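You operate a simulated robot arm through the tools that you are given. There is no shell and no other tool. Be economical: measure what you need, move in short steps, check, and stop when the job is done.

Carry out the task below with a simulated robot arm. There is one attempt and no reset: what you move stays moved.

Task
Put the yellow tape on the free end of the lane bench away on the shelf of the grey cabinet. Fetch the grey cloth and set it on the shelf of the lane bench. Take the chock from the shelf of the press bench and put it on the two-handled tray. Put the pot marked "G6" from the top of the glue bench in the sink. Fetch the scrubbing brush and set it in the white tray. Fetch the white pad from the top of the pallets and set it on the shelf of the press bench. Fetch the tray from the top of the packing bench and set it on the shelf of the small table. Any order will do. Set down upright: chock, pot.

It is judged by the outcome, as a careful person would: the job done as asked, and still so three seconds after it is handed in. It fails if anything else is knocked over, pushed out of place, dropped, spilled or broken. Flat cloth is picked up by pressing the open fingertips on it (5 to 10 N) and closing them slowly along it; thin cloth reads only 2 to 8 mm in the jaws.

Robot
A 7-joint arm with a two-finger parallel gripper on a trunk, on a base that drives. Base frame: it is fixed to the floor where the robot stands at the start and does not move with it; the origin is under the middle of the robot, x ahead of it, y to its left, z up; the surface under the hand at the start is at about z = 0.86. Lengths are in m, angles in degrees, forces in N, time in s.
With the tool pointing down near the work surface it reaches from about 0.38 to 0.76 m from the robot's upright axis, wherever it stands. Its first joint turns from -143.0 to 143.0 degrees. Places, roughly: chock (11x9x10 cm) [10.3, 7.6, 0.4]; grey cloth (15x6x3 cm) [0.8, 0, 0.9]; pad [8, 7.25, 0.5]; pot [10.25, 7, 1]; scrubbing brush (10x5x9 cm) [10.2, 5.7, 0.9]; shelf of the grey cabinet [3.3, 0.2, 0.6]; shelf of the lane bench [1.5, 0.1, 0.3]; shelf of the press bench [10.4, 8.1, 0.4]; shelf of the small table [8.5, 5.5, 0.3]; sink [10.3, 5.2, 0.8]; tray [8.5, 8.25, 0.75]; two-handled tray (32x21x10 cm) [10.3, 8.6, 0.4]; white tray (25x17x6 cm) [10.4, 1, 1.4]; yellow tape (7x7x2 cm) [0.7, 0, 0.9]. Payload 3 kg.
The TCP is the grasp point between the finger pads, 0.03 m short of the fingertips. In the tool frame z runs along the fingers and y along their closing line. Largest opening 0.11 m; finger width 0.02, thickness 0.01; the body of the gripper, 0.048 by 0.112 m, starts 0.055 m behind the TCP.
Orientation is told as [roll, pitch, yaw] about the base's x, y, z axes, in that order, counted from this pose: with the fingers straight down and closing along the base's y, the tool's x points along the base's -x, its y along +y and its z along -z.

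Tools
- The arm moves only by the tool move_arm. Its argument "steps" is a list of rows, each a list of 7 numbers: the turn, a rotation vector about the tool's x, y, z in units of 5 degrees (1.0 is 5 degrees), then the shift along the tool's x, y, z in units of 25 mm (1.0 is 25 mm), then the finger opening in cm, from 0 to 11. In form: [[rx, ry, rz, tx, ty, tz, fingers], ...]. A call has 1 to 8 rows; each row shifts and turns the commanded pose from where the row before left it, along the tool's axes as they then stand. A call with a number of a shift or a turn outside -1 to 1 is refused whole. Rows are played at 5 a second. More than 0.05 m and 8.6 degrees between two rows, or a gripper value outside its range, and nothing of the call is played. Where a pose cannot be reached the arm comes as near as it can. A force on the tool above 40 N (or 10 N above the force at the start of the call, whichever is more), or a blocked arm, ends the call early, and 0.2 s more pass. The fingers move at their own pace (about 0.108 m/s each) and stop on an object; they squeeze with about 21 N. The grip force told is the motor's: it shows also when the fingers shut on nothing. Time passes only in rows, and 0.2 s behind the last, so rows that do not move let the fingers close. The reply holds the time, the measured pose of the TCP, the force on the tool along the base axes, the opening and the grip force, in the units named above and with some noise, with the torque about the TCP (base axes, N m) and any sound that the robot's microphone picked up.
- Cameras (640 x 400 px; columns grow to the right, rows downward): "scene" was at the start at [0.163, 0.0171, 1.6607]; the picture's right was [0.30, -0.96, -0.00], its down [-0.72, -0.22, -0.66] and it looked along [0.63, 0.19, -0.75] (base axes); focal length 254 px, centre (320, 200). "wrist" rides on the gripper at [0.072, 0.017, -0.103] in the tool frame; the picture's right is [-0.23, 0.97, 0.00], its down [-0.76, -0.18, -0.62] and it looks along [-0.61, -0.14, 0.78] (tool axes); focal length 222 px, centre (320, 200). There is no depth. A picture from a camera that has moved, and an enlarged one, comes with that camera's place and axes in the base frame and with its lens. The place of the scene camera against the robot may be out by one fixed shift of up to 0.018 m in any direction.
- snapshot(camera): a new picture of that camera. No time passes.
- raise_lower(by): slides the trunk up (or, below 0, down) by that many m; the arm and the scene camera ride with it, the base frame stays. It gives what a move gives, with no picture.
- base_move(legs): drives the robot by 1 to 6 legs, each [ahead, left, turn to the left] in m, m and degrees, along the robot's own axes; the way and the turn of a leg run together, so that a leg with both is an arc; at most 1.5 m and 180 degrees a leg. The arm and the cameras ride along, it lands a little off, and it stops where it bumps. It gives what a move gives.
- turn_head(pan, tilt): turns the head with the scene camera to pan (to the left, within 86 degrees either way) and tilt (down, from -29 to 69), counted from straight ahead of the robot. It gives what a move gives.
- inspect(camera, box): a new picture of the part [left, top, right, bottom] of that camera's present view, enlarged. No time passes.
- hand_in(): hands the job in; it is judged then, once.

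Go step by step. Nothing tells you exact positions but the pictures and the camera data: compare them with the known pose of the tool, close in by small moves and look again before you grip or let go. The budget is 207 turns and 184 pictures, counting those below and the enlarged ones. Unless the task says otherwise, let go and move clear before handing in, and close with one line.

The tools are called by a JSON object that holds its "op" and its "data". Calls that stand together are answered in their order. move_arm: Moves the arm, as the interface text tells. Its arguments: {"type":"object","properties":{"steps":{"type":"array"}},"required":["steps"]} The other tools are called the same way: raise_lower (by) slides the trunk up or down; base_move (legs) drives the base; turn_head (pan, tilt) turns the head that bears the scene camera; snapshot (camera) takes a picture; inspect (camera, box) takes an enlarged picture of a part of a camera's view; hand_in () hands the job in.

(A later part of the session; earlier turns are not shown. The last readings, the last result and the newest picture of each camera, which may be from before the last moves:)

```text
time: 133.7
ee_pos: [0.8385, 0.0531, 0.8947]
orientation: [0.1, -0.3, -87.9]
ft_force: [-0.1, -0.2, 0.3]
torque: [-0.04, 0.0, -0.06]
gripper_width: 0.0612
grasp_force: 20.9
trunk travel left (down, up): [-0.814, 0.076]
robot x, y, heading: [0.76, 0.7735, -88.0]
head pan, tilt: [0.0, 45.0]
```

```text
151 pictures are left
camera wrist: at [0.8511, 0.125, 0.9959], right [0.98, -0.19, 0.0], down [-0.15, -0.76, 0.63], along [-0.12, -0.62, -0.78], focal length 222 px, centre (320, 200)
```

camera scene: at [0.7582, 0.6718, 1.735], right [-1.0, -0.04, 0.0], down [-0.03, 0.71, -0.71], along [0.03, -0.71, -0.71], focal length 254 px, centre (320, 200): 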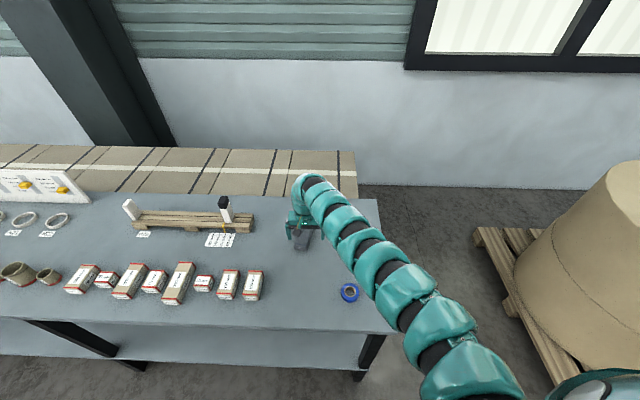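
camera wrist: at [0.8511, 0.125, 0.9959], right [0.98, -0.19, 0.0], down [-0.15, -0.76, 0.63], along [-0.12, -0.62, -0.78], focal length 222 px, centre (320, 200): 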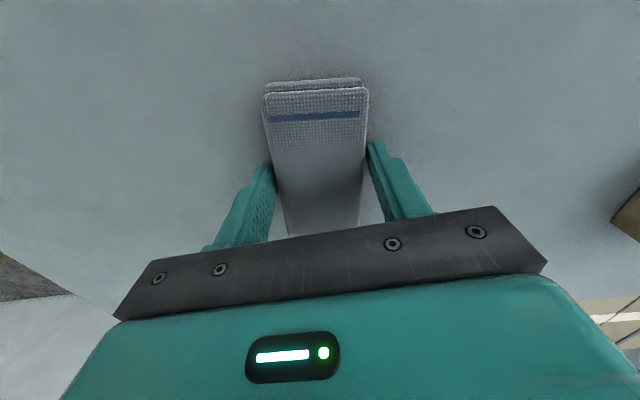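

The cloth is gripped. I'll lift it with the trunk, check, and back away from the bench.

{"op": "raise_lower", "data": {"by": 0.07}}

{"op": "base_move", "data": {"legs": [[-0.52, 0, 0]]}}

{"op": "turn_head", "data": {"pan": 15, "tilt": 45}}

{"op": "snapshot", "data": {"camera": "wrist"}}

{"op": "snapshot", "data": {"camera": "scene"}}

```text
time: 134.8
ee_pos: [0.8372, 0.053, 0.9643]
orientation: [-0.1, -0.3, -87.9]
ft_force: [-1.2, -0.6, -0.8]
torque: [0.01, -0.01, 0.01]
gripper_width: 0.0608
grasp_force: 20.3
trunk travel left (down, up): [-0.884, 0.006]
robot x, y, heading: [0.7636, 0.7767, -88.1]
head pan, tilt: [0.0, 45.0]
```

```text
time: 137.8
ee_pos: [0.8132, 0.5806, 0.9647]
orientation: [-0.1, -0.3, -88.3]
ft_force: [-0.5, 0.1, -0.4]
torque: [0.03, -0.01, 0.01]
gripper_width: 0.0605
grasp_force: 20.8
trunk travel left (down, up): [-0.884, 0.006]
robot x, y, heading: [0.7432, 1.3014, -88.8]
head pan, tilt: [0.0, 45.0]
```

```text
time: 138.6
ee_pos: [0.8139, 0.5802, 0.9642]
orientation: [-0.1, -0.3, -88.4]
ft_force: [-0.2, 0.6, -1.1]
torque: [-0.04, 0.01, 0.02]
gripper_width: 0.0599
grasp_force: 20.8
trunk travel left (down, up): [-0.884, 0.006]
robot x, y, heading: [0.7444, 1.3027, -88.5]
head pan, tilt: [15.0, 45.0]
```

```text
150 pictures are left
camera wrist: at [0.8277, 0.6519, 1.0658], right [0.98, -0.2, 0.0], down [-0.16, -0.76, 0.63], along [-0.13, -0.61, -0.78], focal length 222 px, centre (320, 200)
```

wrist: 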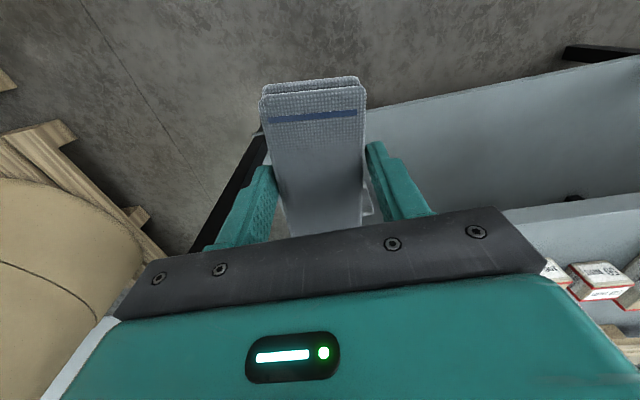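

```text
149 pictures are left
camera scene: at [0.7791, 1.1383, 1.7751], right [-0.96, -0.28, 0.0], down [-0.2, 0.68, -0.71], along [0.2, -0.68, -0.71], focal length 254 px, centre (320, 200)
```

scene: 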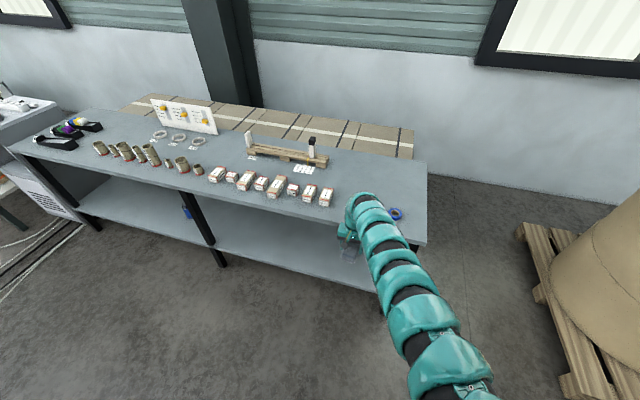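

The cloth is held. Legs stand near x 0.65 and 1.9, and the shelf front is at y≈0.35, so I'll place it around x≈1.3. I'll strafe there and tilt the tool about 40° forward.

{"op": "base_move", "data": {"legs": [[0, 0.48, 0]]}}

{"op": "move_arm", "data": {"steps": [[0, -1, 0, -0.5, 0, 0, 3], [0, -1, 0, -0.5, 0, 0.04, 3], [0, -1, 0, -0.49, 0, 0.09, 3], [0, -1, 0, -0.48, 0, 0.13, 3], [0, -1, 0, -0.47, 0, 0.17, 3], [0, -1, 0, -0.45, 0, 0.21, 3], [0, -1, 0, -0.43, 0, 0.25, 3], [0, -1, 0, -0.41, 0, 0.29, 3]]}}

{"op": "raise_lower", "data": {"by": -0.5}}

{"op": "snapshot", "data": {"camera": "wrist"}}

{"op": "snapshot", "data": {"camera": "scene"}}

```text
time: 141.5
ee_pos: [1.3003, 0.5961, 0.9643]
orientation: [0.0, -0.3, -87.9]
ft_force: [-0.5, 0.5, -0.1]
torque: [0.02, 0.03, 0.04]
gripper_width: 0.0594
grasp_force: 21.2
trunk travel left (down, up): [-0.884, 0.006]
robot x, y, heading: [1.2285, 1.3174, -87.7]
head pan, tilt: [15.0, 45.0]
```

```text
time: 143.3
ee_pos: [1.3033, 0.4957, 0.9674]
orientation: [0.1, -40.4, -87.8]
ft_force: [0.5, 0.2, -0.4]
torque: [0.01, 0.01, 0.01]
gripper_width: 0.0592
grasp_force: 20.7
trunk travel left (down, up): [-0.884, 0.006]
robot x, y, heading: [1.2242, 1.3171, -88.1]
head pan, tilt: [15.0, 45.0]
```

```text
refused: -0.5 is not a number from -0.4 to 0.4
```

```text
148 pictures are left
camera wrist: at [1.3156, 0.6174, 0.9963], right [0.98, -0.14, 0.15], down [-0.17, -0.18, 0.97], along [-0.11, -0.97, -0.2], focal length 222 px, centre (320, 200)
```

wrist: 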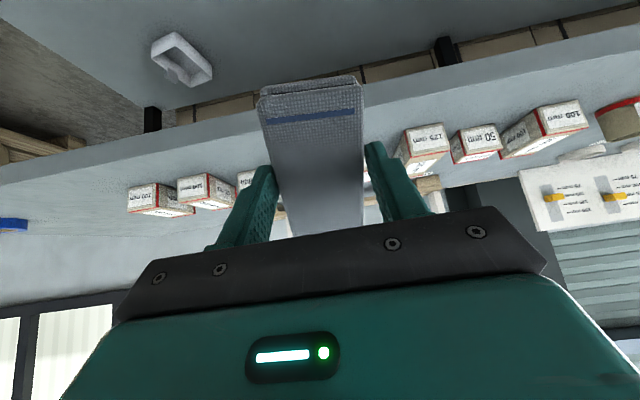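

```text
147 pictures are left
camera scene: at [1.2608, 1.1543, 1.7751], right [-0.96, -0.29, 0.0], down [-0.21, 0.68, -0.71], along [0.21, -0.68, -0.71], focal length 254 px, centre (320, 200)
```

scene: 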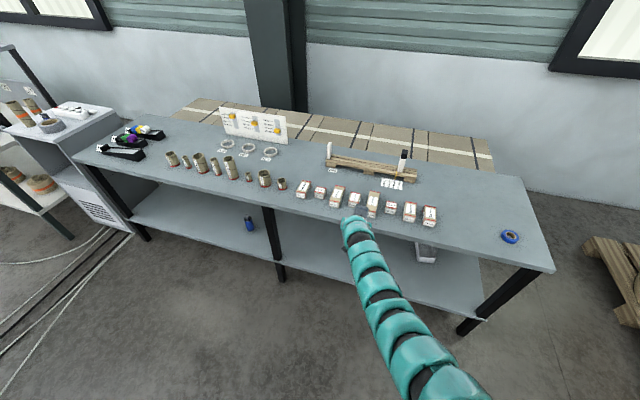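

A white frame sits on the shelf near (0.84, 0.02), but x≈1.3 is free. I'll back off 15 cm before lowering so the edge is cleared.

{"op": "base_move", "data": {"legs": [[-0.15, 0, 0]]}}

{"op": "raise_lower", "data": {"by": -0.4}}

{"op": "raise_lower", "data": {"by": -0.1}}

{"op": "snapshot", "data": {"camera": "wrist"}}

{"op": "snapshot", "data": {"camera": "scene"}}

```text
time: 144.6
ee_pos: [1.2971, 0.6466, 0.9672]
orientation: [-0.1, -40.4, -87.7]
ft_force: [0.5, -0.3, 0.2]
torque: [0.0, 0.0, -0.04]
gripper_width: 0.0589
grasp_force: 21.1
trunk travel left (down, up): [-0.884, 0.006]
robot x, y, heading: [1.2233, 1.4705, -88.0]
head pan, tilt: [15.0, 45.0]
```

```text
time: 148.5
ee_pos: [1.2973, 0.6461, 0.5664]
orientation: [-0.1, -40.3, -87.8]
ft_force: [0.3, -0.3, -0.1]
torque: [0.01, 0.04, 0.01]
gripper_width: 0.0586
grasp_force: 20.9
trunk travel left (down, up): [-0.484, 0.406]
robot x, y, heading: [1.2212, 1.4724, -87.6]
head pan, tilt: [15.0, 45.0]
```

```text
time: 149.8
ee_pos: [1.2989, 0.6467, 0.4663]
orientation: [0.0, -40.3, -87.9]
ft_force: [0.0, -0.8, -1.1]
torque: [-0.01, -0.01, 0.0]
gripper_width: 0.0579
grasp_force: 20.7
trunk travel left (down, up): [-0.384, 0.506]
robot x, y, heading: [1.2198, 1.4701, -87.8]
head pan, tilt: [15.0, 45.0]
```

```text
146 pictures are left
camera wrist: at [1.3101, 0.7681, 0.4966], right [0.98, -0.14, 0.15], down [-0.17, -0.18, 0.97], along [-0.11, -0.97, -0.2], focal length 222 px, centre (320, 200)
```

wrist: 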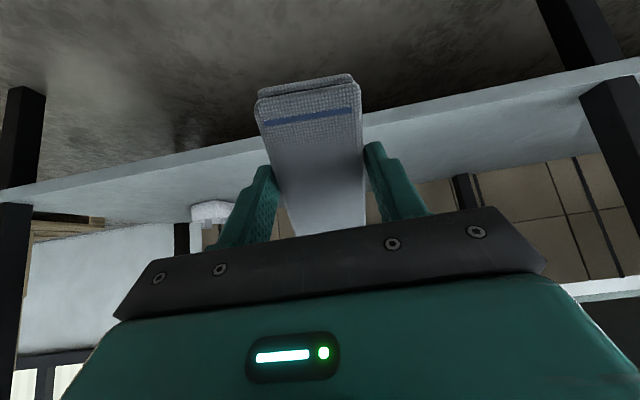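

```text
145 pictures are left
camera scene: at [1.255, 1.305, 1.2751], right [-0.96, -0.3, 0.0], down [-0.21, 0.68, -0.71], along [0.21, -0.68, -0.71], focal length 254 px, centre (320, 200)
```

scene: 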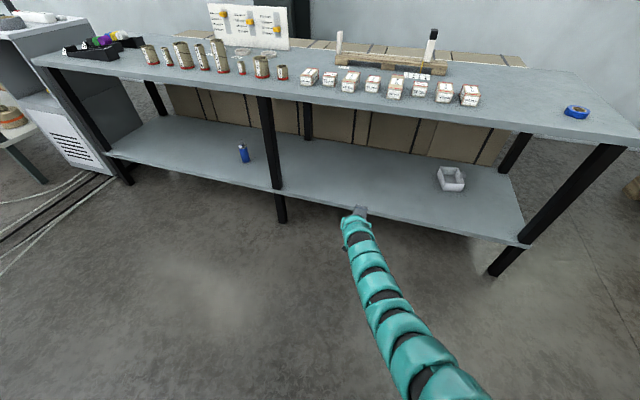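

The shelf is at about z 0.29 and clear ahead. I'll lower slightly more and drive the cloth in over it.

{"op": "raise_lower", "data": {"by": -0.03}}

{"op": "base_move", "data": {"legs": [[0.45, 0, 0]]}}

{"op": "snapshot", "data": {"camera": "wrist"}}

{"op": "snapshot", "data": {"camera": "scene"}}

```text
time: 150.5
ee_pos: [1.2983, 0.6472, 0.4364]
orientation: [-0.1, -40.3, -87.8]
ft_force: [-0.3, -0.4, -0.9]
torque: [-0.01, 0.0, 0.0]
gripper_width: 0.0582
grasp_force: 21.1
trunk travel left (down, up): [-0.354, 0.536]
robot x, y, heading: [1.2185, 1.4672, -88.0]
head pan, tilt: [15.0, 45.0]
```

```text
time: 153.2
ee_pos: [1.3076, 0.1978, 0.436]
orientation: [-0.1, -40.2, -88.2]
ft_force: [0.1, 0.3, -0.8]
torque: [0.02, 0.01, -0.01]
gripper_width: 0.0579
grasp_force: 20.8
trunk travel left (down, up): [-0.354, 0.536]
robot x, y, heading: [1.2372, 1.0205, -88.2]
head pan, tilt: [15.0, 45.0]
```

```text
144 pictures are left
camera wrist: at [1.3208, 0.3194, 0.4664], right [0.98, -0.14, 0.15], down [-0.17, -0.18, 0.97], along [-0.11, -0.97, -0.2], focal length 222 px, centre (320, 200)
```

wrist: 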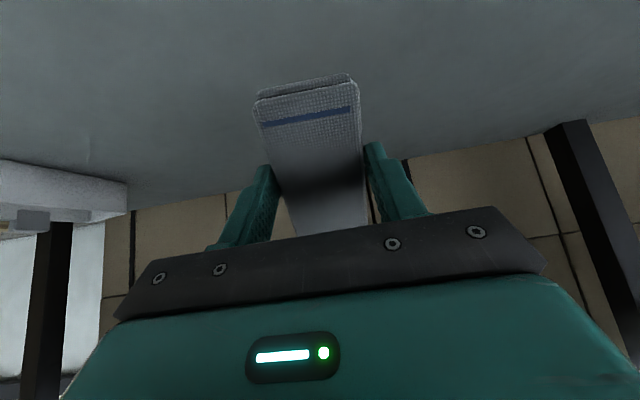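

```text
143 pictures are left
camera scene: at [1.2693, 0.8566, 1.2451], right [-0.96, -0.29, 0.0], down [-0.2, 0.68, -0.71], along [0.2, -0.68, -0.71], focal length 254 px, centre (320, 200)
```

scene: 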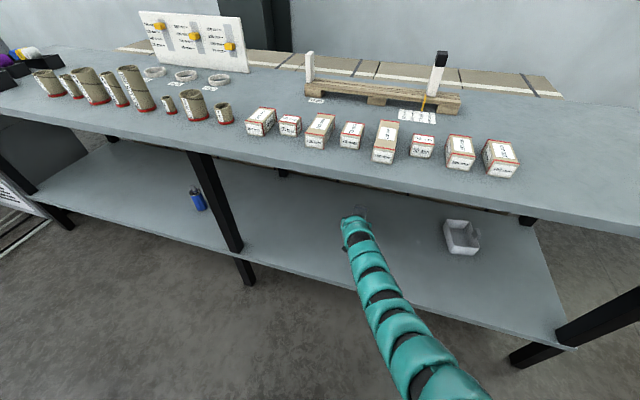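

{"op": "raise_lower", "data": {"by": -0.035}}

{"op": "raise_lower", "data": {"by": -0.015}}

{"op": "raise_lower", "data": {"by": -0.01}}

{"op": "snapshot", "data": {"camera": "wrist"}}

```text
time: 154.0
ee_pos: [1.3081, 0.1979, 0.401]
orientation: [-0.1, -40.2, -88.2]
ft_force: [-0.8, -0.5, 0.3]
torque: [0.03, -0.01, 0.0]
gripper_width: 0.0576
grasp_force: 20.5
trunk travel left (down, up): [-0.319, 0.571]
robot x, y, heading: [1.2359, 1.0175, -88.1]
head pan, tilt: [15.0, 45.0]
```

```text
time: 154.7
ee_pos: [1.3089, 0.1982, 0.386]
orientation: [-0.1, -40.4, -88.2]
ft_force: [0.4, -0.6, -1.0]
torque: [0.0, 0.03, 0.01]
gripper_width: 0.0576
grasp_force: 20.9
trunk travel left (down, up): [-0.304, 0.586]
robot x, y, heading: [1.2363, 1.0182, -88.1]
head pan, tilt: [15.0, 45.0]
```

```text
time: 155.2
ee_pos: [1.3083, 0.1977, 0.3759]
orientation: [0.0, -40.3, -88.2]
ft_force: [0.1, 0.5, -1.0]
torque: [0.01, -0.04, 0.01]
gripper_width: 0.0573
grasp_force: 20.6
trunk travel left (down, up): [-0.294, 0.596]
robot x, y, heading: [1.233, 1.0202, -88.3]
head pan, tilt: [15.0, 45.0]
```

```text
142 pictures are left
camera wrist: at [1.3208, 0.3194, 0.4065], right [0.98, -0.14, 0.15], down [-0.17, -0.18, 0.97], along [-0.11, -0.97, -0.2], focal length 222 px, centre (320, 200)
```

wrist: 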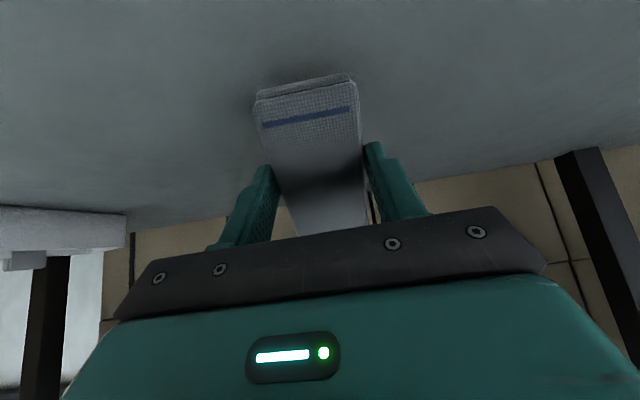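

{"op": "raise_lower", "data": {"by": -0.012}}

{"op": "raise_lower", "data": {"by": -0.01}}

{"op": "raise_lower", "data": {"by": -0.008}}

```text
time: 155.8
ee_pos: [1.3078, 0.1984, 0.3638]
orientation: [-0.1, -40.3, -88.2]
ft_force: [0.3, 0.2, 0.0]
torque: [0.0, 0.0, -0.03]
gripper_width: 0.0574
grasp_force: 21.4
trunk travel left (down, up): [-0.282, 0.608]
robot x, y, heading: [1.2368, 1.0206, -88.2]
head pan, tilt: [15.0, 45.0]
```

```text
time: 156.4
ee_pos: [1.3092, 0.1959, 0.3584]
orientation: [0.2, -40.7, -88.2]
ft_force: [3.5, -5.5, 14.7]
torque: [-0.07, -0.23, -0.08]
gripper_width: 0.0572
grasp_force: 21.2
trunk travel left (down, up): [-0.272, 0.618]
robot x, y, heading: [1.2324, 1.0226, -88.4]
head pan, tilt: [15.0, 45.0]
```

```text
time: 157.0
ee_pos: [1.3082, 0.1982, 0.347]
orientation: [0.1, -40.5, -88.2]
ft_force: [3.8, -8.3, 16.4]
torque: [0.05, -0.05, -0.05]
gripper_width: 0.0571
grasp_force: 20.5
trunk travel left (down, up): [-0.264, 0.626]
robot x, y, heading: [1.2356, 1.0204, -88.0]
head pan, tilt: [15.0, 45.0]
```

It is touching, and the cloth's near end is pivoting in the grip. I'll lower slightly more and release.

{"op": "raise_lower", "data": {"by": -0.015}}

{"op": "move_arm", "data": {"steps": [[0, 0, 0, 0, 0, 0, 6.5], [0, 0, 0, 0, 0, 0, 7.5], [0, 0, 0, 0, 0, 0, 9], [0, 0, 0, 0, 0, 0, 10], [0, 0, 0, 0, 0, 0, 10]]}}

{"op": "snapshot", "data": {"camera": "wrist"}}

```text
time: 157.6
ee_pos: [1.3066, 0.1983, 0.3303]
orientation: [-0.2, -40.2, -88.2]
ft_force: [-1.8, -2.5, 8.7]
torque: [0.26, -0.05, 0.02]
gripper_width: 0.0573
grasp_force: 21.1
trunk travel left (down, up): [-0.249, 0.641]
robot x, y, heading: [1.2356, 1.0209, -88.4]
head pan, tilt: [15.0, 45.0]
```

```text
time: 158.8
ee_pos: [1.3065, 0.197, 0.3317]
orientation: [-0.1, -40.3, -88.2]
ft_force: [0.6, -0.3, 0.4]
torque: [-0.04, 0.01, 0.0]
gripper_width: 0.1
grasp_force: 0.2
trunk travel left (down, up): [-0.249, 0.641]
robot x, y, heading: [1.2377, 1.0245, -88.4]
head pan, tilt: [15.0, 45.0]
```

```text
141 pictures are left
camera wrist: at [1.3209, 0.3195, 0.3613], right [0.98, -0.14, 0.15], down [-0.17, -0.18, 0.97], along [-0.11, -0.97, -0.2], focal length 222 px, centre (320, 200)
```

wrist: 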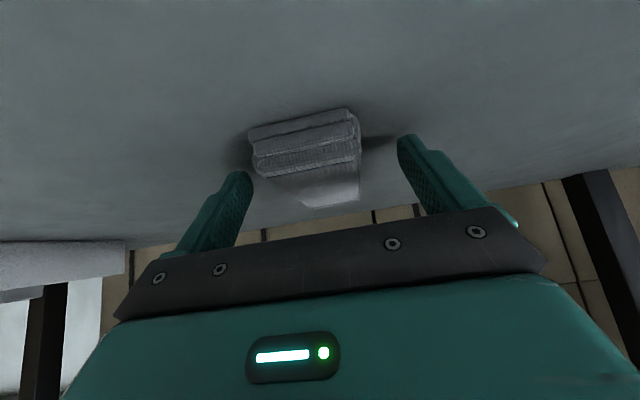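

The cloth lies flat on the shelf. I'll back out, raise, fold the tool in, and look at the way ahead.

{"op": "raise_lower", "data": {"by": 0.07}}

{"op": "base_move", "data": {"legs": [[-0.55, 0, 0]]}}

{"op": "snapshot", "data": {"camera": "scene"}}

{"op": "raise_lower", "data": {"by": 0.4}}

{"op": "base_move", "data": {"legs": [[0, 0, 88], [1.5, 0, 0], [1.5, 0, 0]]}}

{"op": "turn_head", "data": {"pan": 15, "tilt": 18}}

{"op": "snapshot", "data": {"camera": "scene"}}

{"op": "turn_head", "data": {"pan": 70, "tilt": 18}}

{"op": "snapshot", "data": {"camera": "scene"}}

```text
time: 159.9
ee_pos: [1.3082, 0.1974, 0.4007]
orientation: [-0.2, -40.3, -88.2]
ft_force: [-1.0, -0.2, 0.4]
torque: [0.02, -0.01, -0.03]
gripper_width: 0.1001
grasp_force: 0.0
trunk travel left (down, up): [-0.319, 0.571]
robot x, y, heading: [1.2347, 1.0214, -88.4]
head pan, tilt: [15.0, 45.0]
```

```text
time: 163.1
ee_pos: [1.2976, 0.7468, 0.401]
orientation: [-0.1, -40.3, -87.4]
ft_force: [-0.2, -0.6, 0.1]
torque: [0.0, 0.02, -0.01]
gripper_width: 0.0999
grasp_force: 0.0
trunk travel left (down, up): [-0.319, 0.571]
robot x, y, heading: [1.2166, 1.5695, -87.6]
head pan, tilt: [15.0, 45.0]
```

```text
140 pictures are left
camera scene: at [1.2508, 1.4056, 1.2101], right [-0.95, -0.3, 0.0], down [-0.21, 0.67, -0.71], along [0.21, -0.67, -0.71], focal length 254 px, centre (320, 200)
```

scene: 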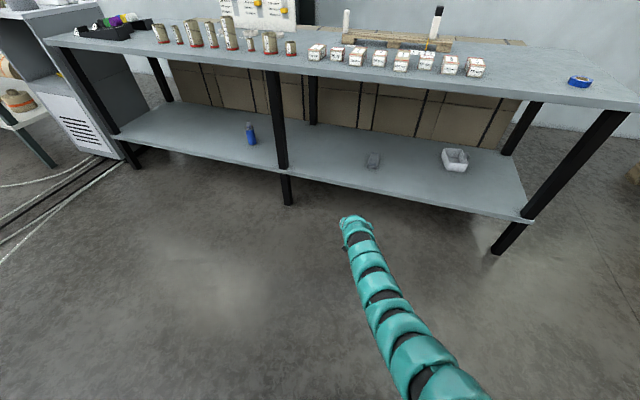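

```text
time: 166.9
ee_pos: [1.2978, 0.747, 0.8021]
orientation: [0.0, -40.2, -87.5]
ft_force: [-0.6, 0.1, 0.2]
torque: [-0.02, -0.03, 0.04]
gripper_width: 0.1001
grasp_force: 0.1
trunk travel left (down, up): [-0.719, 0.171]
robot x, y, heading: [1.2161, 1.5709, -87.5]
head pan, tilt: [15.0, 45.0]
```

```text
time: 185.0
ee_pos: [5.0196, 1.6968, 0.8018]
orientation: [-0.2, -40.3, 1.8]
ft_force: [0.4, 0.5, -0.3]
torque: [0.01, 0.01, -0.02]
gripper_width: 0.1
grasp_force: 0.0
trunk travel left (down, up): [-0.719, 0.171]
robot x, y, heading: [4.1953, 1.6251, 1.7]
head pan, tilt: [15.0, 45.0]
```

```text
time: 185.9
ee_pos: [5.0185, 1.695, 0.8014]
orientation: [-0.1, -40.3, 1.8]
ft_force: [-0.3, 0.4, -0.2]
torque: [-0.04, 0.03, 0.03]
gripper_width: 0.1
grasp_force: 0.0
trunk travel left (down, up): [-0.719, 0.171]
robot x, y, heading: [4.2004, 1.6199, 1.6]
head pan, tilt: [15.0, 18.0]
```

```text
139 pictures are left
camera scene: at [4.374, 1.6478, 1.6519], right [0.29, -0.96, 0.0], down [-0.3, -0.09, -0.95], along [0.91, 0.27, -0.31], focal length 254 px, centre (320, 200)
```

scene: 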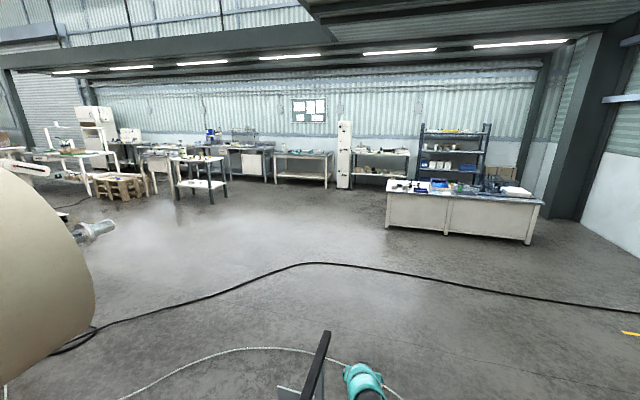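

```text
time: 187.2
ee_pos: [5.0197, 1.697, 0.8015]
orientation: [-0.1, -40.3, 1.7]
ft_force: [-0.1, -0.2, -0.2]
torque: [-0.02, -0.01, -0.01]
gripper_width: 0.1002
grasp_force: 0.2
trunk travel left (down, up): [-0.719, 0.171]
robot x, y, heading: [4.1965, 1.6255, 1.7]
head pan, tilt: [70.0, 18.0]
```

```text
138 pictures are left
camera scene: at [4.314, 1.7096, 1.652], right [0.95, -0.32, 0.0], down [-0.1, -0.29, -0.95], along [0.3, 0.9, -0.31], focal length 254 px, centre (320, 200)
```

scene: 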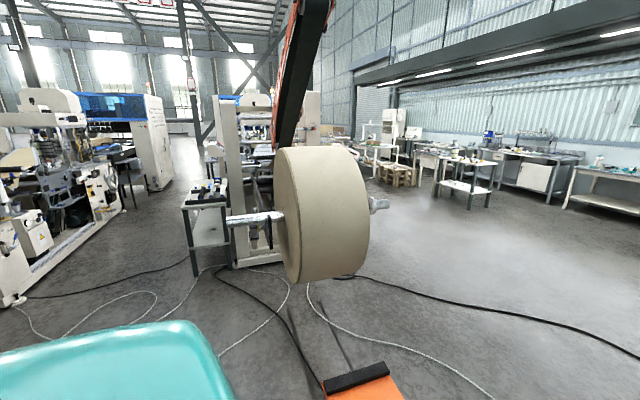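

Both lane jobs are done. The trolley handle is close to the hand on the left, so I'll move right, then forward past it, then across the open floor.

{"op": "base_move", "data": {"legs": [[0, -0.55, 0], [1.5, 0, 0], [0.9, 0, 0], [0, 1.5, 0], [0, 1.2, 0]]}}

{"op": "turn_head", "data": {"pan": 30, "tilt": 15}}

{"op": "snapshot", "data": {"camera": "scene"}}

{"op": "turn_head", "data": {"pan": 70, "tilt": 20}}

{"op": "snapshot", "data": {"camera": "scene"}}

```text
time: 214.6
ee_pos: [7.3905, 3.9294, 0.8007]
orientation: [-0.2, -40.3, 1.1]
ft_force: [-1.1, 0.6, -0.5]
torque: [-0.01, -0.03, 0.01]
gripper_width: 0.1002
grasp_force: 0.1
trunk travel left (down, up): [-0.719, 0.171]
robot x, y, heading: [6.5657, 3.8705, 1.3]
head pan, tilt: [70.0, 18.0]
```

```text
time: 215.6
ee_pos: [7.3885, 3.9288, 0.8005]
orientation: [0.0, -40.3, 1.2]
ft_force: [0.1, -0.4, -0.8]
torque: [0.01, 0.01, 0.0]
gripper_width: 0.1
grasp_force: 0.2
trunk travel left (down, up): [-0.719, 0.171]
robot x, y, heading: [6.5656, 3.867, 1.3]
head pan, tilt: [30.0, 15.0]
```

```text
137 pictures are left
camera scene: at [6.7348, 3.9098, 1.6569], right [0.52, -0.86, 0.0], down [-0.22, -0.13, -0.97], along [0.83, 0.5, -0.26], focal length 254 px, centre (320, 200)
```

scene: 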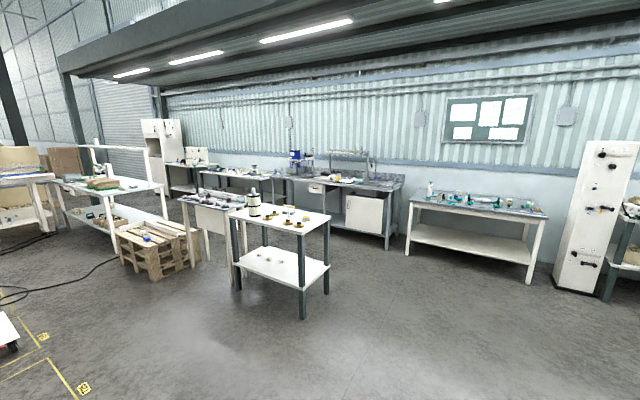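

```text
time: 216.7
ee_pos: [7.3906, 3.9291, 0.8027]
orientation: [-0.1, -40.4, 1.1]
ft_force: [0.7, -0.1, -0.5]
torque: [-0.03, 0.0, 0.01]
gripper_width: 0.1
grasp_force: 0.0
trunk travel left (down, up): [-0.719, 0.171]
robot x, y, heading: [6.5691, 3.868, 0.9]
head pan, tilt: [70.0, 20.0]
```

```text
136 pictures are left
camera scene: at [6.6851, 3.9496, 1.6488], right [0.95, -0.33, 0.0], down [-0.11, -0.32, -0.94], along [0.31, 0.89, -0.34], focal length 254 px, centre (320, 200)
```

scene: 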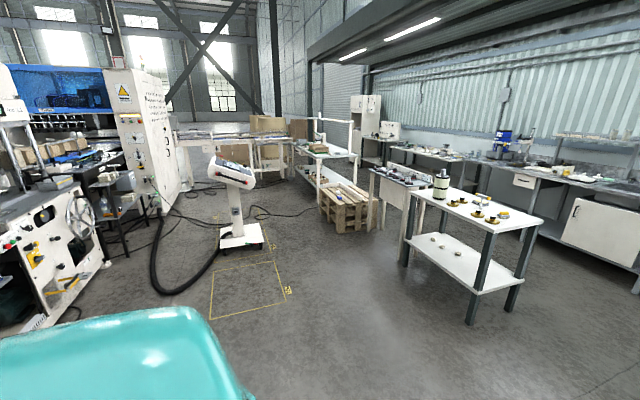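

I see the small table at (8.3–8.8, 5.0–6.0), pallets at about (8.0–8.5, 6.9–7.8), a console at (6.7, 7.1), and wall benches near x≈10.3. Next is the pad, so I'll approach the pallets.

{"op": "base_move", "data": {"legs": [[0.45, 0, 0], [0, 1.5, 0], [0, 0.7, 0], [0, 0, 45]]}}

{"op": "turn_head", "data": {"pan": 0, "tilt": 32}}

{"op": "snapshot", "data": {"camera": "scene"}}

{"op": "turn_head", "data": {"pan": -40, "tilt": 25}}

{"op": "snapshot", "data": {"camera": "scene"}}

```text
time: 231.9
ee_pos: [7.5193, 6.6896, 0.8014]
orientation: [-0.1, -40.2, 45.2]
ft_force: [0.2, 0.3, 0.0]
torque: [-0.04, -0.01, 0.02]
gripper_width: 0.1
grasp_force: 0.0
trunk travel left (down, up): [-0.719, 0.171]
robot x, y, heading: [6.9731, 6.0719, 45.3]
head pan, tilt: [70.0, 20.0]
```

```text
time: 233.3
ee_pos: [7.5203, 6.6902, 0.8004]
orientation: [-0.1, -40.2, 45.2]
ft_force: [0.0, 0.9, -0.6]
torque: [0.02, 0.02, 0.02]
gripper_width: 0.0999
grasp_force: 0.0
trunk travel left (down, up): [-0.719, 0.171]
robot x, y, heading: [6.9723, 6.0718, 45.4]
head pan, tilt: [0.0, 32.0]
```

```text
135 pictures are left
camera scene: at [7.0999, 6.1856, 1.6296], right [0.71, -0.7, 0.0], down [-0.37, -0.38, -0.85], along [0.6, 0.6, -0.53], focal length 254 px, centre (320, 200)
```

scene: 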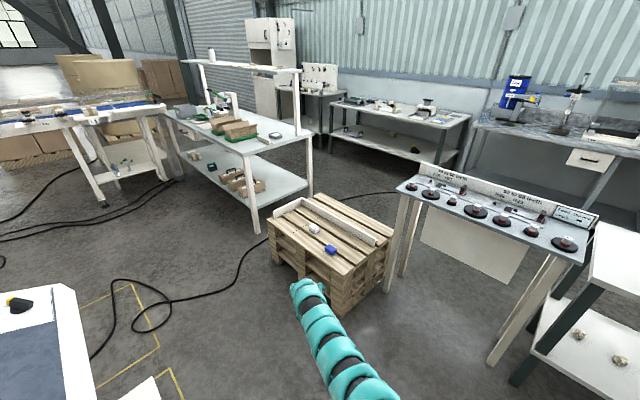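

```text
time: 234.4
ee_pos: [7.5199, 6.6884, 0.8011]
orientation: [0.0, -40.3, 45.2]
ft_force: [-0.2, 0.3, 0.3]
torque: [-0.03, 0.02, -0.04]
gripper_width: 0.0997
grasp_force: 0.0
trunk travel left (down, up): [-0.719, 0.171]
robot x, y, heading: [6.9721, 6.0714, 45.1]
head pan, tilt: [-40.0, 25.0]
```

```text
134 pictures are left
camera scene: at [7.1286, 6.1304, 1.6407], right [0.09, -1.0, 0.0], down [-0.42, -0.04, -0.91], along [0.9, 0.08, -0.42], focal length 254 px, centre (320, 200)
```

scene: 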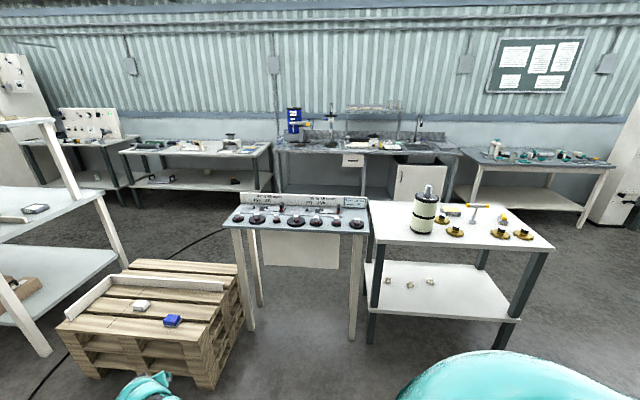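

The white pad is on the pallets at about (8.07, 7.22), with a blue one beside it and a white angle bar behind. I'll set the tool vertical and drive diagonally to about (7.40, 6.95) facing it.

{"op": "raise_lower", "data": {"by": 0.1}}

{"op": "move_arm", "data": {"steps": [[0, 1, 0, 0.41, 0, -0.29, 11], [0, 1, 0, 0.43, 0, -0.25, 11], [0, 1, 0, 0.45, 0, -0.21, 11], [0, 1, 0, 0.47, 0, -0.17, 11], [0, 1, 0, 0.48, 0, -0.13, 11], [0, 1, 0, 0.49, 0, -0.09, 11], [0, 1, 0, 0.5, 0, -0.04, 11], [0, 1, 0, 0.5, 0, 0, 11]]}}

{"op": "base_move", "data": {"legs": [[0, 0, -23], [0.67, 0.62, 0]]}}

{"op": "turn_head", "data": {"pan": 0, "tilt": 50}}

{"op": "snapshot", "data": {"camera": "scene"}}

{"op": "snapshot", "data": {"camera": "wrist"}}

```text
time: 235.7
ee_pos: [7.5209, 6.6889, 0.9025]
orientation: [-0.1, -40.3, 45.2]
ft_force: [0.8, -0.5, -0.4]
torque: [0.03, -0.02, 0.01]
gripper_width: 0.0999
grasp_force: 0.1
trunk travel left (down, up): [-0.819, 0.071]
robot x, y, heading: [6.9694, 6.0719, 45.5]
head pan, tilt: [-40.0, 25.0]
```

```text
time: 237.5
ee_pos: [7.4458, 6.6118, 0.8944]
orientation: [0.0, -0.1, 45.3]
ft_force: [0.9, -1.0, 0.4]
torque: [0.03, -0.02, -0.02]
gripper_width: 0.1101
grasp_force: 0.0
out of reach, approached as far as the arm can: row 8
trunk travel left (down, up): [-0.819, 0.071]
robot x, y, heading: [6.9695, 6.069, 44.9]
head pan, tilt: [-40.0, 25.0]
```

```text
time: 243.5
ee_pos: [7.9982, 7.2292, 0.8932]
orientation: [0.0, -0.3, 22.7]
ft_force: [0.1, -0.3, -0.4]
torque: [0.02, -0.03, 0.02]
gripper_width: 0.1101
grasp_force: 0.0
trunk travel left (down, up): [-0.819, 0.071]
robot x, y, heading: [7.3532, 6.9148, 22.7]
head pan, tilt: [-40.0, 25.0]
```

```text
time: 244.6
ee_pos: [7.9979, 7.228, 0.8956]
orientation: [-0.1, -0.3, 22.7]
ft_force: [-0.1, 0.0, -0.7]
torque: [0.02, 0.0, -0.01]
gripper_width: 0.1099
grasp_force: 0.0
trunk travel left (down, up): [-0.819, 0.071]
robot x, y, heading: [7.351, 6.9103, 22.5]
head pan, tilt: [0.0, 50.0]
```

```text
133 pictures are left
camera scene: at [7.5053, 6.9637, 1.7032], right [0.39, -0.92, 0.0], down [-0.71, -0.3, -0.64], along [0.59, 0.25, -0.77], focal length 254 px, centre (320, 200)
```

scene: 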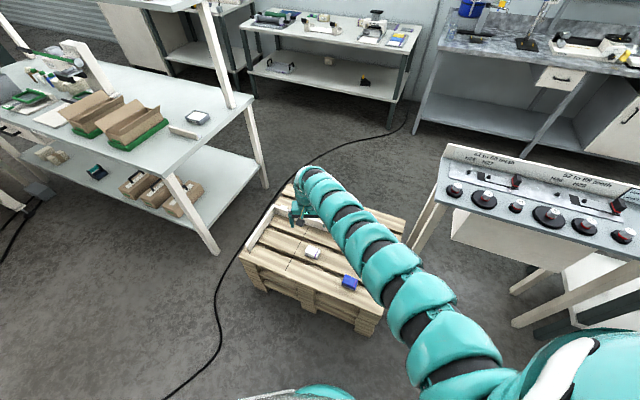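

```text
132 pictures are left
camera wrist: at [7.9234, 7.2145, 0.9963], right [-0.17, 0.99, 0.0], down [0.77, 0.13, 0.63], along [0.62, 0.11, -0.78], focal length 222 px, centre (320, 200)
```

wrist: 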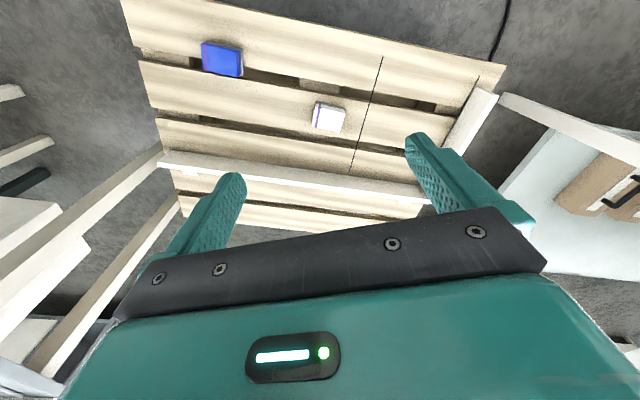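

The pad is at about (8.085, 7.263). I'll drive 9 cm forward, lower the trunk and look closer.

{"op": "base_move", "data": {"legs": [[0.09, 0, 0]]}}

{"op": "raise_lower", "data": {"by": -0.28}}

{"op": "snapshot", "data": {"camera": "wrist"}}

```text
time: 245.7
ee_pos: [8.0832, 7.2642, 0.8938]
orientation: [0.0, -0.1, 22.8]
ft_force: [0.3, -0.5, -0.2]
torque: [0.01, 0.05, 0.01]
gripper_width: 0.1099
grasp_force: 0.0
trunk travel left (down, up): [-0.819, 0.071]
robot x, y, heading: [7.4342, 6.9445, 22.7]
head pan, tilt: [0.0, 50.0]
```

```text
time: 248.5
ee_pos: [8.0832, 7.2633, 0.6152]
orientation: [0.0, -0.3, 22.7]
ft_force: [-0.6, -0.3, -0.7]
torque: [0.01, -0.02, 0.0]
gripper_width: 0.1102
grasp_force: 0.2
trunk travel left (down, up): [-0.539, 0.351]
robot x, y, heading: [7.4371, 6.9427, 22.8]
head pan, tilt: [0.0, 50.0]
```

```text
131 pictures are left
camera wrist: at [8.008, 7.2501, 0.7164], right [-0.17, 0.99, 0.0], down [0.77, 0.13, 0.63], along [0.62, 0.11, -0.78], focal length 222 px, centre (320, 200)
```

wrist: 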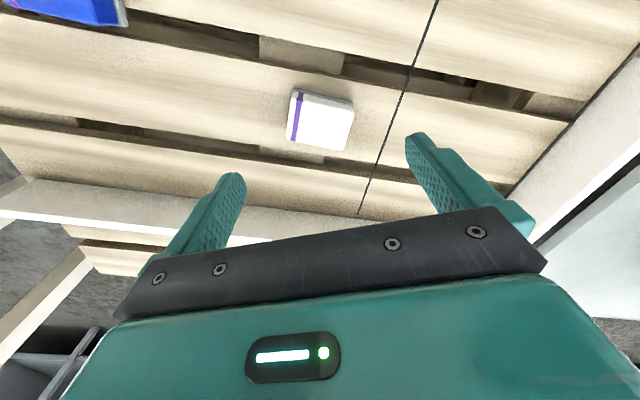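

The pad is aligned with the base axes, so I'll rotate the gripper about −22° to yaw 0 and look again.

{"op": "move_arm", "data": {"steps": [[0, 0, 1, 0, 0, 0, 11], [0, 0, 1, 0, 0, 0, 11], [0, 0, 1, 0, 0, 0, 11], [0, 0, 1, 0, 0, 0, 11], [0, 0, 0.5, 0, 0, 0, 11]]}}

{"op": "snapshot", "data": {"camera": "wrist"}}

```text
time: 249.7
ee_pos: [8.0821, 7.2636, 0.6142]
orientation: [0.2, -0.3, 0.3]
ft_force: [-0.2, 0.2, 0.9]
torque: [0.0, 0.0, 0.0]
gripper_width: 0.1101
grasp_force: 0.0
trunk travel left (down, up): [-0.539, 0.351]
robot x, y, heading: [7.4377, 6.9435, 22.5]
head pan, tilt: [0.0, 50.0]
```

```text
130 pictures are left
camera wrist: at [8.0087, 7.2798, 0.7155], right [0.22, 0.97, 0.0], down [0.76, -0.18, 0.63], along [0.61, -0.14, -0.78], focal length 222 px, centre (320, 200)
```

wrist: 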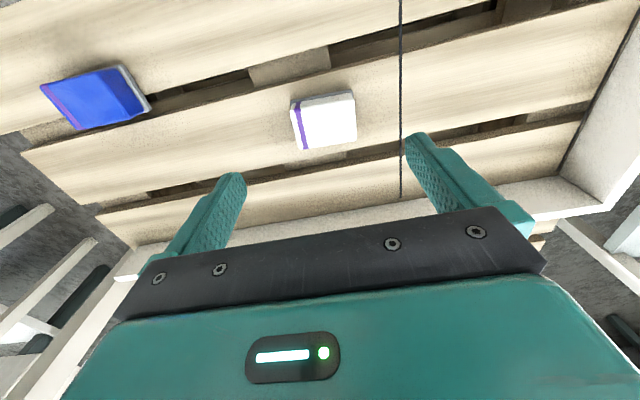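

{"op": "move_arm", "data": {"steps": [[0, 0, 0, -0.4, 0.05, 0.8, 11], [0, 0, 0, 0, 0, 0.8, 11]]}}

{"op": "snapshot", "data": {"camera": "wrist"}}

```text
time: 250.3
ee_pos: [8.0808, 7.2562, 0.5878]
orientation: [0.1, -0.3, 0.2]
ft_force: [0.0, -0.9, 0.9]
torque: [-0.01, 0.01, -0.02]
gripper_width: 0.1101
grasp_force: 0.1
out of reach, approached as far as the arm can: row 1, 2
trunk travel left (down, up): [-0.539, 0.351]
robot x, y, heading: [7.4368, 6.9446, 22.7]
head pan, tilt: [0.0, 50.0]
```

```text
129 pictures are left
camera wrist: at [8.0069, 7.2718, 0.6903], right [0.22, 0.97, 0.0], down [0.76, -0.18, 0.63], along [0.61, -0.14, -0.78], focal length 222 px, centre (320, 200)
```

wrist: 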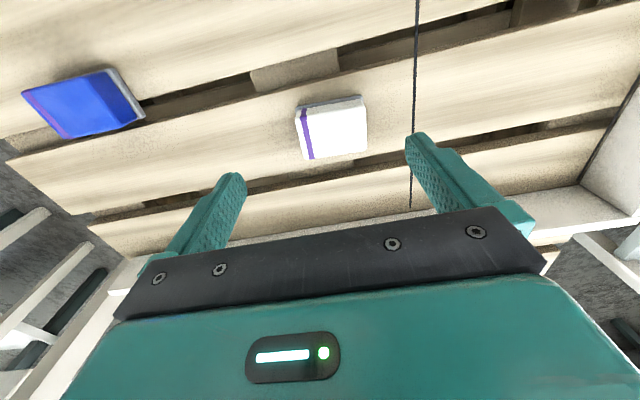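

The arm is at its reach limit, so I'll use the base and trunk for the last centimetres.

{"op": "base_move", "data": {"legs": [[0.014, 0.004, 0]]}}

{"op": "raise_lower", "data": {"by": -0.05}}

{"op": "snapshot", "data": {"camera": "wrist"}}

```text
time: 251.1
ee_pos: [8.0921, 7.2649, 0.5879]
orientation: [0.1, -0.2, 0.1]
ft_force: [0.0, 0.3, 0.0]
torque: [-0.04, 0.02, 0.0]
gripper_width: 0.1099
grasp_force: 0.1
trunk travel left (down, up): [-0.539, 0.351]
robot x, y, heading: [7.4502, 6.9566, 22.8]
head pan, tilt: [0.0, 50.0]
```

```text
time: 252.0
ee_pos: [8.0927, 7.2657, 0.5397]
orientation: [0.1, -0.3, 0.1]
ft_force: [-0.5, 0.0, -0.6]
torque: [0.01, -0.01, 0.0]
gripper_width: 0.1098
grasp_force: 0.0
trunk travel left (down, up): [-0.489, 0.401]
robot x, y, heading: [7.4474, 6.9527, 22.9]
head pan, tilt: [0.0, 50.0]
```

```text
128 pictures are left
camera wrist: at [8.0182, 7.2808, 0.6409], right [0.22, 0.97, 0.0], down [0.76, -0.18, 0.63], along [0.61, -0.14, -0.78], focal length 222 px, centre (320, 200)
```

wrist: 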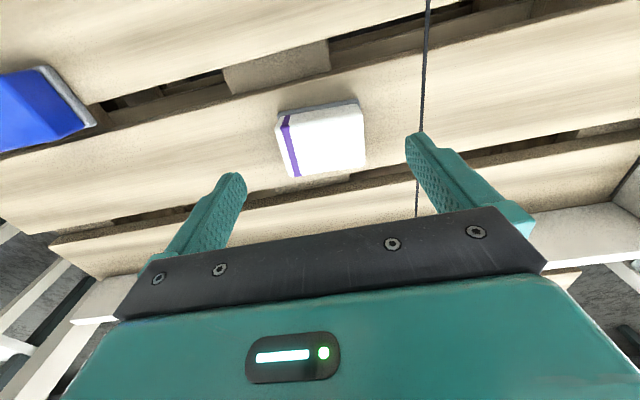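

{"op": "raise_lower", "data": {"by": -0.03}}

{"op": "raise_lower", "data": {"by": -0.01}}

{"op": "snapshot", "data": {"camera": "wrist"}}

```text
time: 252.8
ee_pos: [8.0923, 7.2653, 0.5108]
orientation: [0.1, -0.3, 0.2]
ft_force: [0.4, -0.2, 0.1]
torque: [0.03, -0.02, 0.04]
gripper_width: 0.1102
grasp_force: 0.1
trunk travel left (down, up): [-0.459, 0.431]
robot x, y, heading: [7.448, 6.9517, 22.9]
head pan, tilt: [0.0, 50.0]
```

```text
time: 253.3
ee_pos: [8.0915, 7.2648, 0.5002]
orientation: [0.1, -0.3, 0.3]
ft_force: [0.4, 0.2, -0.1]
torque: [0.0, -0.02, -0.03]
gripper_width: 0.1103
grasp_force: 0.0
trunk travel left (down, up): [-0.449, 0.441]
robot x, y, heading: [7.4509, 6.9529, 22.8]
head pan, tilt: [0.0, 50.0]
```

```text
127 pictures are left
camera wrist: at [8.0182, 7.2808, 0.6009], right [0.22, 0.97, 0.0], down [0.76, -0.18, 0.63], along [0.61, -0.14, -0.78], focal length 222 px, centre (320, 200)
```

wrist: 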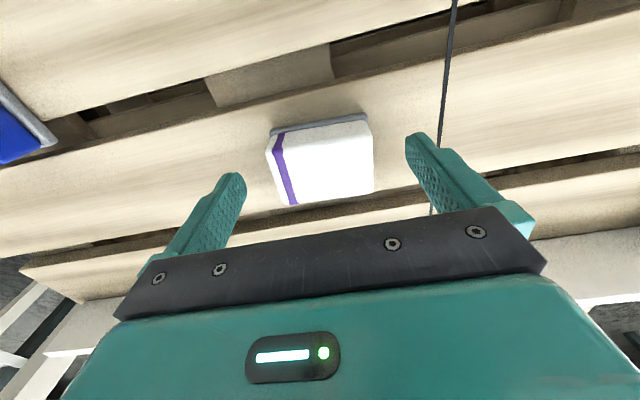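

{"op": "raise_lower", "data": {"by": -0.01}}

{"op": "move_arm", "data": {"steps": [[0, 0, 0, 0, 0, 0, 9], [0, 0, 0, 0, 0, 0, 7], [0, 0, 0, 0, 0, 0, 5], [0, 0, 0, 0, 0, 0, 4], [0, 0, 0, 0, 0, 0, 4]]}}

{"op": "snapshot", "data": {"camera": "wrist"}}

```text
time: 253.9
ee_pos: [8.092, 7.2653, 0.4893]
orientation: [0.2, -0.3, 0.2]
ft_force: [-0.3, 0.3, -0.1]
torque: [-0.01, -0.04, 0.0]
gripper_width: 0.1099
grasp_force: 0.1
trunk travel left (down, up): [-0.439, 0.451]
robot x, y, heading: [7.4444, 6.9531, 22.6]
head pan, tilt: [0.0, 50.0]
```

```text
time: 255.1
ee_pos: [8.0918, 7.2648, 0.4894]
orientation: [0.1, -0.3, 0.2]
ft_force: [-0.5, -0.5, 1.2]
torque: [-0.01, -0.02, -0.04]
gripper_width: 0.0713
grasp_force: 20.9
trunk travel left (down, up): [-0.439, 0.451]
robot x, y, heading: [7.4531, 6.9505, 23.0]
head pan, tilt: [0.0, 50.0]
```

```text
126 pictures are left
camera wrist: at [8.0182, 7.2808, 0.5908], right [0.22, 0.97, 0.0], down [0.76, -0.18, 0.63], along [0.61, -0.14, -0.78], focal length 222 px, centre (320, 200)
```

wrist: 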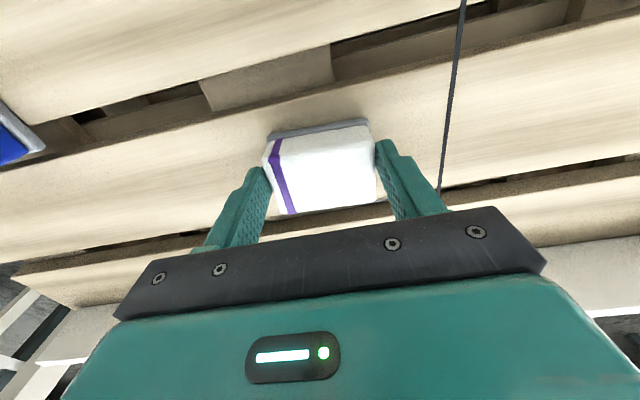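

The pad is gripped (7.1 cm). I'll lift, back off, and route south around the small table to the wall-bench corridor.

{"op": "raise_lower", "data": {"by": 0.05}}

{"op": "raise_lower", "data": {"by": 0.35}}

{"op": "base_move", "data": {"legs": [[-0.25, 0, 0], [0, 0, -113], [1.5, 0, 0], [0.85, 0, 0], [0, 0, 90]]}}

{"op": "turn_head", "data": {"pan": 20, "tilt": 25}}

{"op": "snapshot", "data": {"camera": "scene"}}

{"op": "snapshot", "data": {"camera": "wrist"}}

```text
time: 256.1
ee_pos: [8.0902, 7.2659, 0.5393]
orientation: [0.1, -0.3, 0.2]
ft_force: [0.3, 0.5, -0.5]
torque: [0.03, 0.04, -0.02]
gripper_width: 0.0712
grasp_force: 21.3
trunk travel left (down, up): [-0.489, 0.401]
robot x, y, heading: [7.4475, 6.9521, 22.9]
head pan, tilt: [0.0, 50.0]
```

```text
time: 259.5
ee_pos: [8.0932, 7.2658, 0.889]
orientation: [0.1, -0.4, 0.2]
ft_force: [-0.4, -0.8, -0.2]
torque: [-0.02, 0.0, 0.01]
gripper_width: 0.071
grasp_force: 21.2
trunk travel left (down, up): [-0.839, 0.051]
robot x, y, heading: [7.449, 6.9559, 22.7]
head pan, tilt: [0.0, 50.0]
```

```text
time: 280.9
ee_pos: [7.947, 4.5275, 0.8897]
orientation: [0.1, -0.2, -24.2]
ft_force: [0.5, 0.2, -0.8]
torque: [-0.02, -0.02, 0.01]
gripper_width: 0.0704
grasp_force: 20.5
trunk travel left (down, up): [-0.839, 0.051]
robot x, y, heading: [7.2346, 4.516, -1.9]
head pan, tilt: [0.0, 50.0]
```

```text
time: 281.7
ee_pos: [7.9476, 4.5279, 0.8881]
orientation: [0.1, -0.3, -24.3]
ft_force: [0.2, -0.7, -1.1]
torque: [-0.04, 0.0, 0.02]
gripper_width: 0.0706
grasp_force: 21.2
trunk travel left (down, up): [-0.839, 0.051]
robot x, y, heading: [7.2313, 4.5135, -1.9]
head pan, tilt: [20.0, 25.0]
```

```text
125 pictures are left
camera scene: at [7.4087, 4.5326, 1.7606], right [0.31, -0.95, 0.0], down [-0.4, -0.13, -0.91], along [0.86, 0.28, -0.42], focal length 254 px, centre (320, 200)
```

scene: 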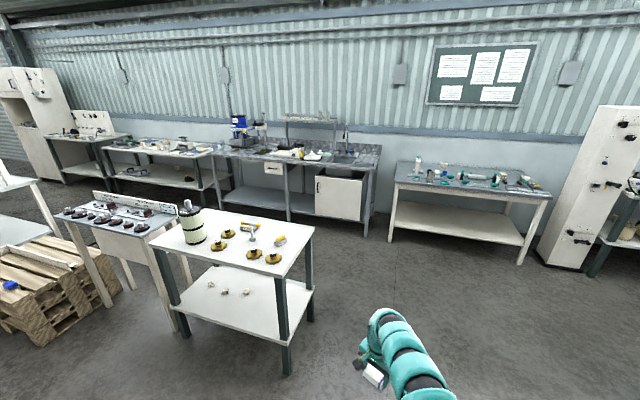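

```text
124 pictures are left
camera wrist: at [7.8877, 4.5726, 0.9907], right [0.61, 0.79, 0.0], down [0.62, -0.48, 0.63], along [0.5, -0.38, -0.78], focal length 222 px, centre (320, 200)
```

wrist: 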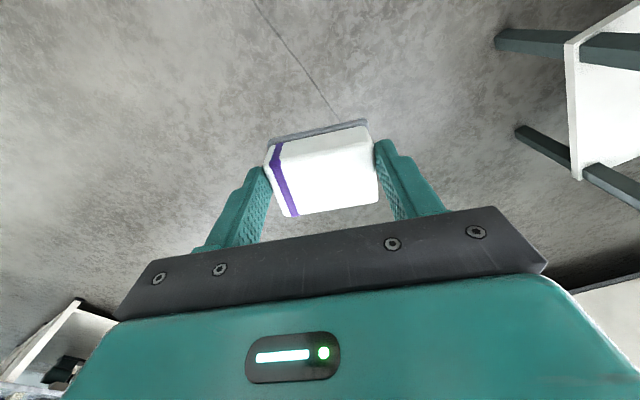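

The pad is secure. The corridor between the small table (x<8.85) and the wall benches (front x≈10.1) is free. I'll drive into it and face north.

{"op": "base_move", "data": {"legs": [[0, 0, 1.9], [1.5, 0, 0], [0.53, 0, 0], [0, 0, 90], [1.3, 0, 0]]}}

{"op": "turn_head", "data": {"pan": 0, "tilt": 25}}

{"op": "snapshot", "data": {"camera": "scene"}}

{"op": "turn_head", "data": {"pan": -60, "tilt": 30}}

{"op": "snapshot", "data": {"camera": "scene"}}

```text
time: 302.1
ee_pos: [9.3075, 6.4901, 0.8892]
orientation: [0.1, -0.3, 65.2]
ft_force: [0.2, -0.2, -0.9]
torque: [-0.03, 0.04, -0.01]
gripper_width: 0.0702
grasp_force: 20.5
trunk travel left (down, up): [-0.839, 0.051]
robot x, y, heading: [9.3161, 5.7745, 87.8]
head pan, tilt: [20.0, 25.0]
```

```text
time: 303.0
ee_pos: [9.3067, 6.4892, 0.8881]
orientation: [0.1, -0.3, 65.2]
ft_force: [-1.0, -0.4, -1.7]
torque: [0.01, 0.01, 0.01]
gripper_width: 0.0703
grasp_force: 20.9
trunk travel left (down, up): [-0.839, 0.051]
robot x, y, heading: [9.3153, 5.7716, 87.7]
head pan, tilt: [0.0, 25.0]
```

```text
123 pictures are left
camera scene: at [9.3321, 5.9399, 1.7607], right [1.0, -0.04, 0.0], down [-0.02, -0.42, -0.91], along [0.04, 0.91, -0.42], focal length 254 px, centre (320, 200)
```

scene: 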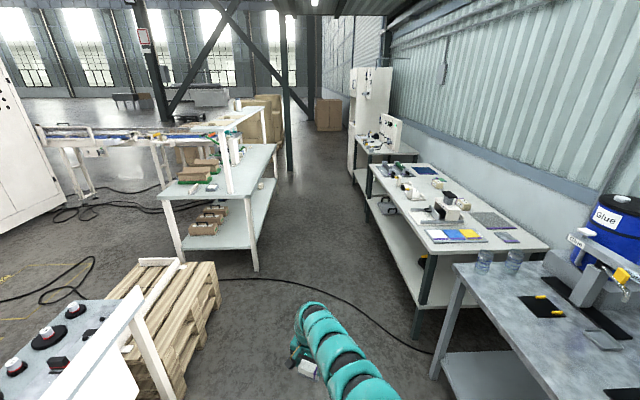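

```text
time: 304.3
ee_pos: [9.3077, 6.4896, 0.8885]
orientation: [0.2, -0.3, 65.2]
ft_force: [-0.5, -0.3, -0.4]
torque: [0.02, -0.01, 0.01]
gripper_width: 0.0702
grasp_force: 21.5
trunk travel left (down, up): [-0.839, 0.051]
robot x, y, heading: [9.3164, 5.7772, 87.6]
head pan, tilt: [-60.0, 30.0]
```

```text
122 pictures are left
camera scene: at [9.4085, 5.8899, 1.7527], right [0.47, -0.89, 0.0], down [-0.44, -0.23, -0.87], along [0.77, 0.4, -0.5], focal length 254 px, centre (320, 200)
```

scene: 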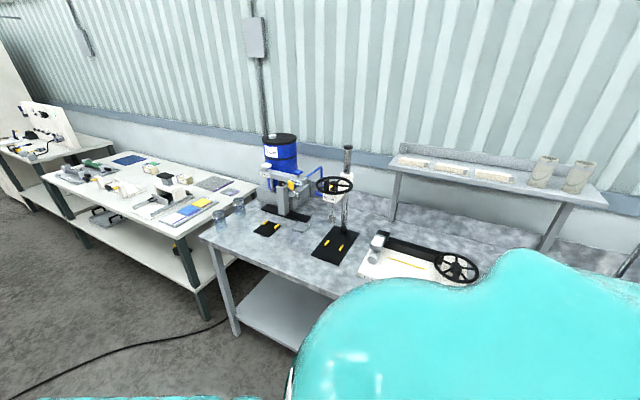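

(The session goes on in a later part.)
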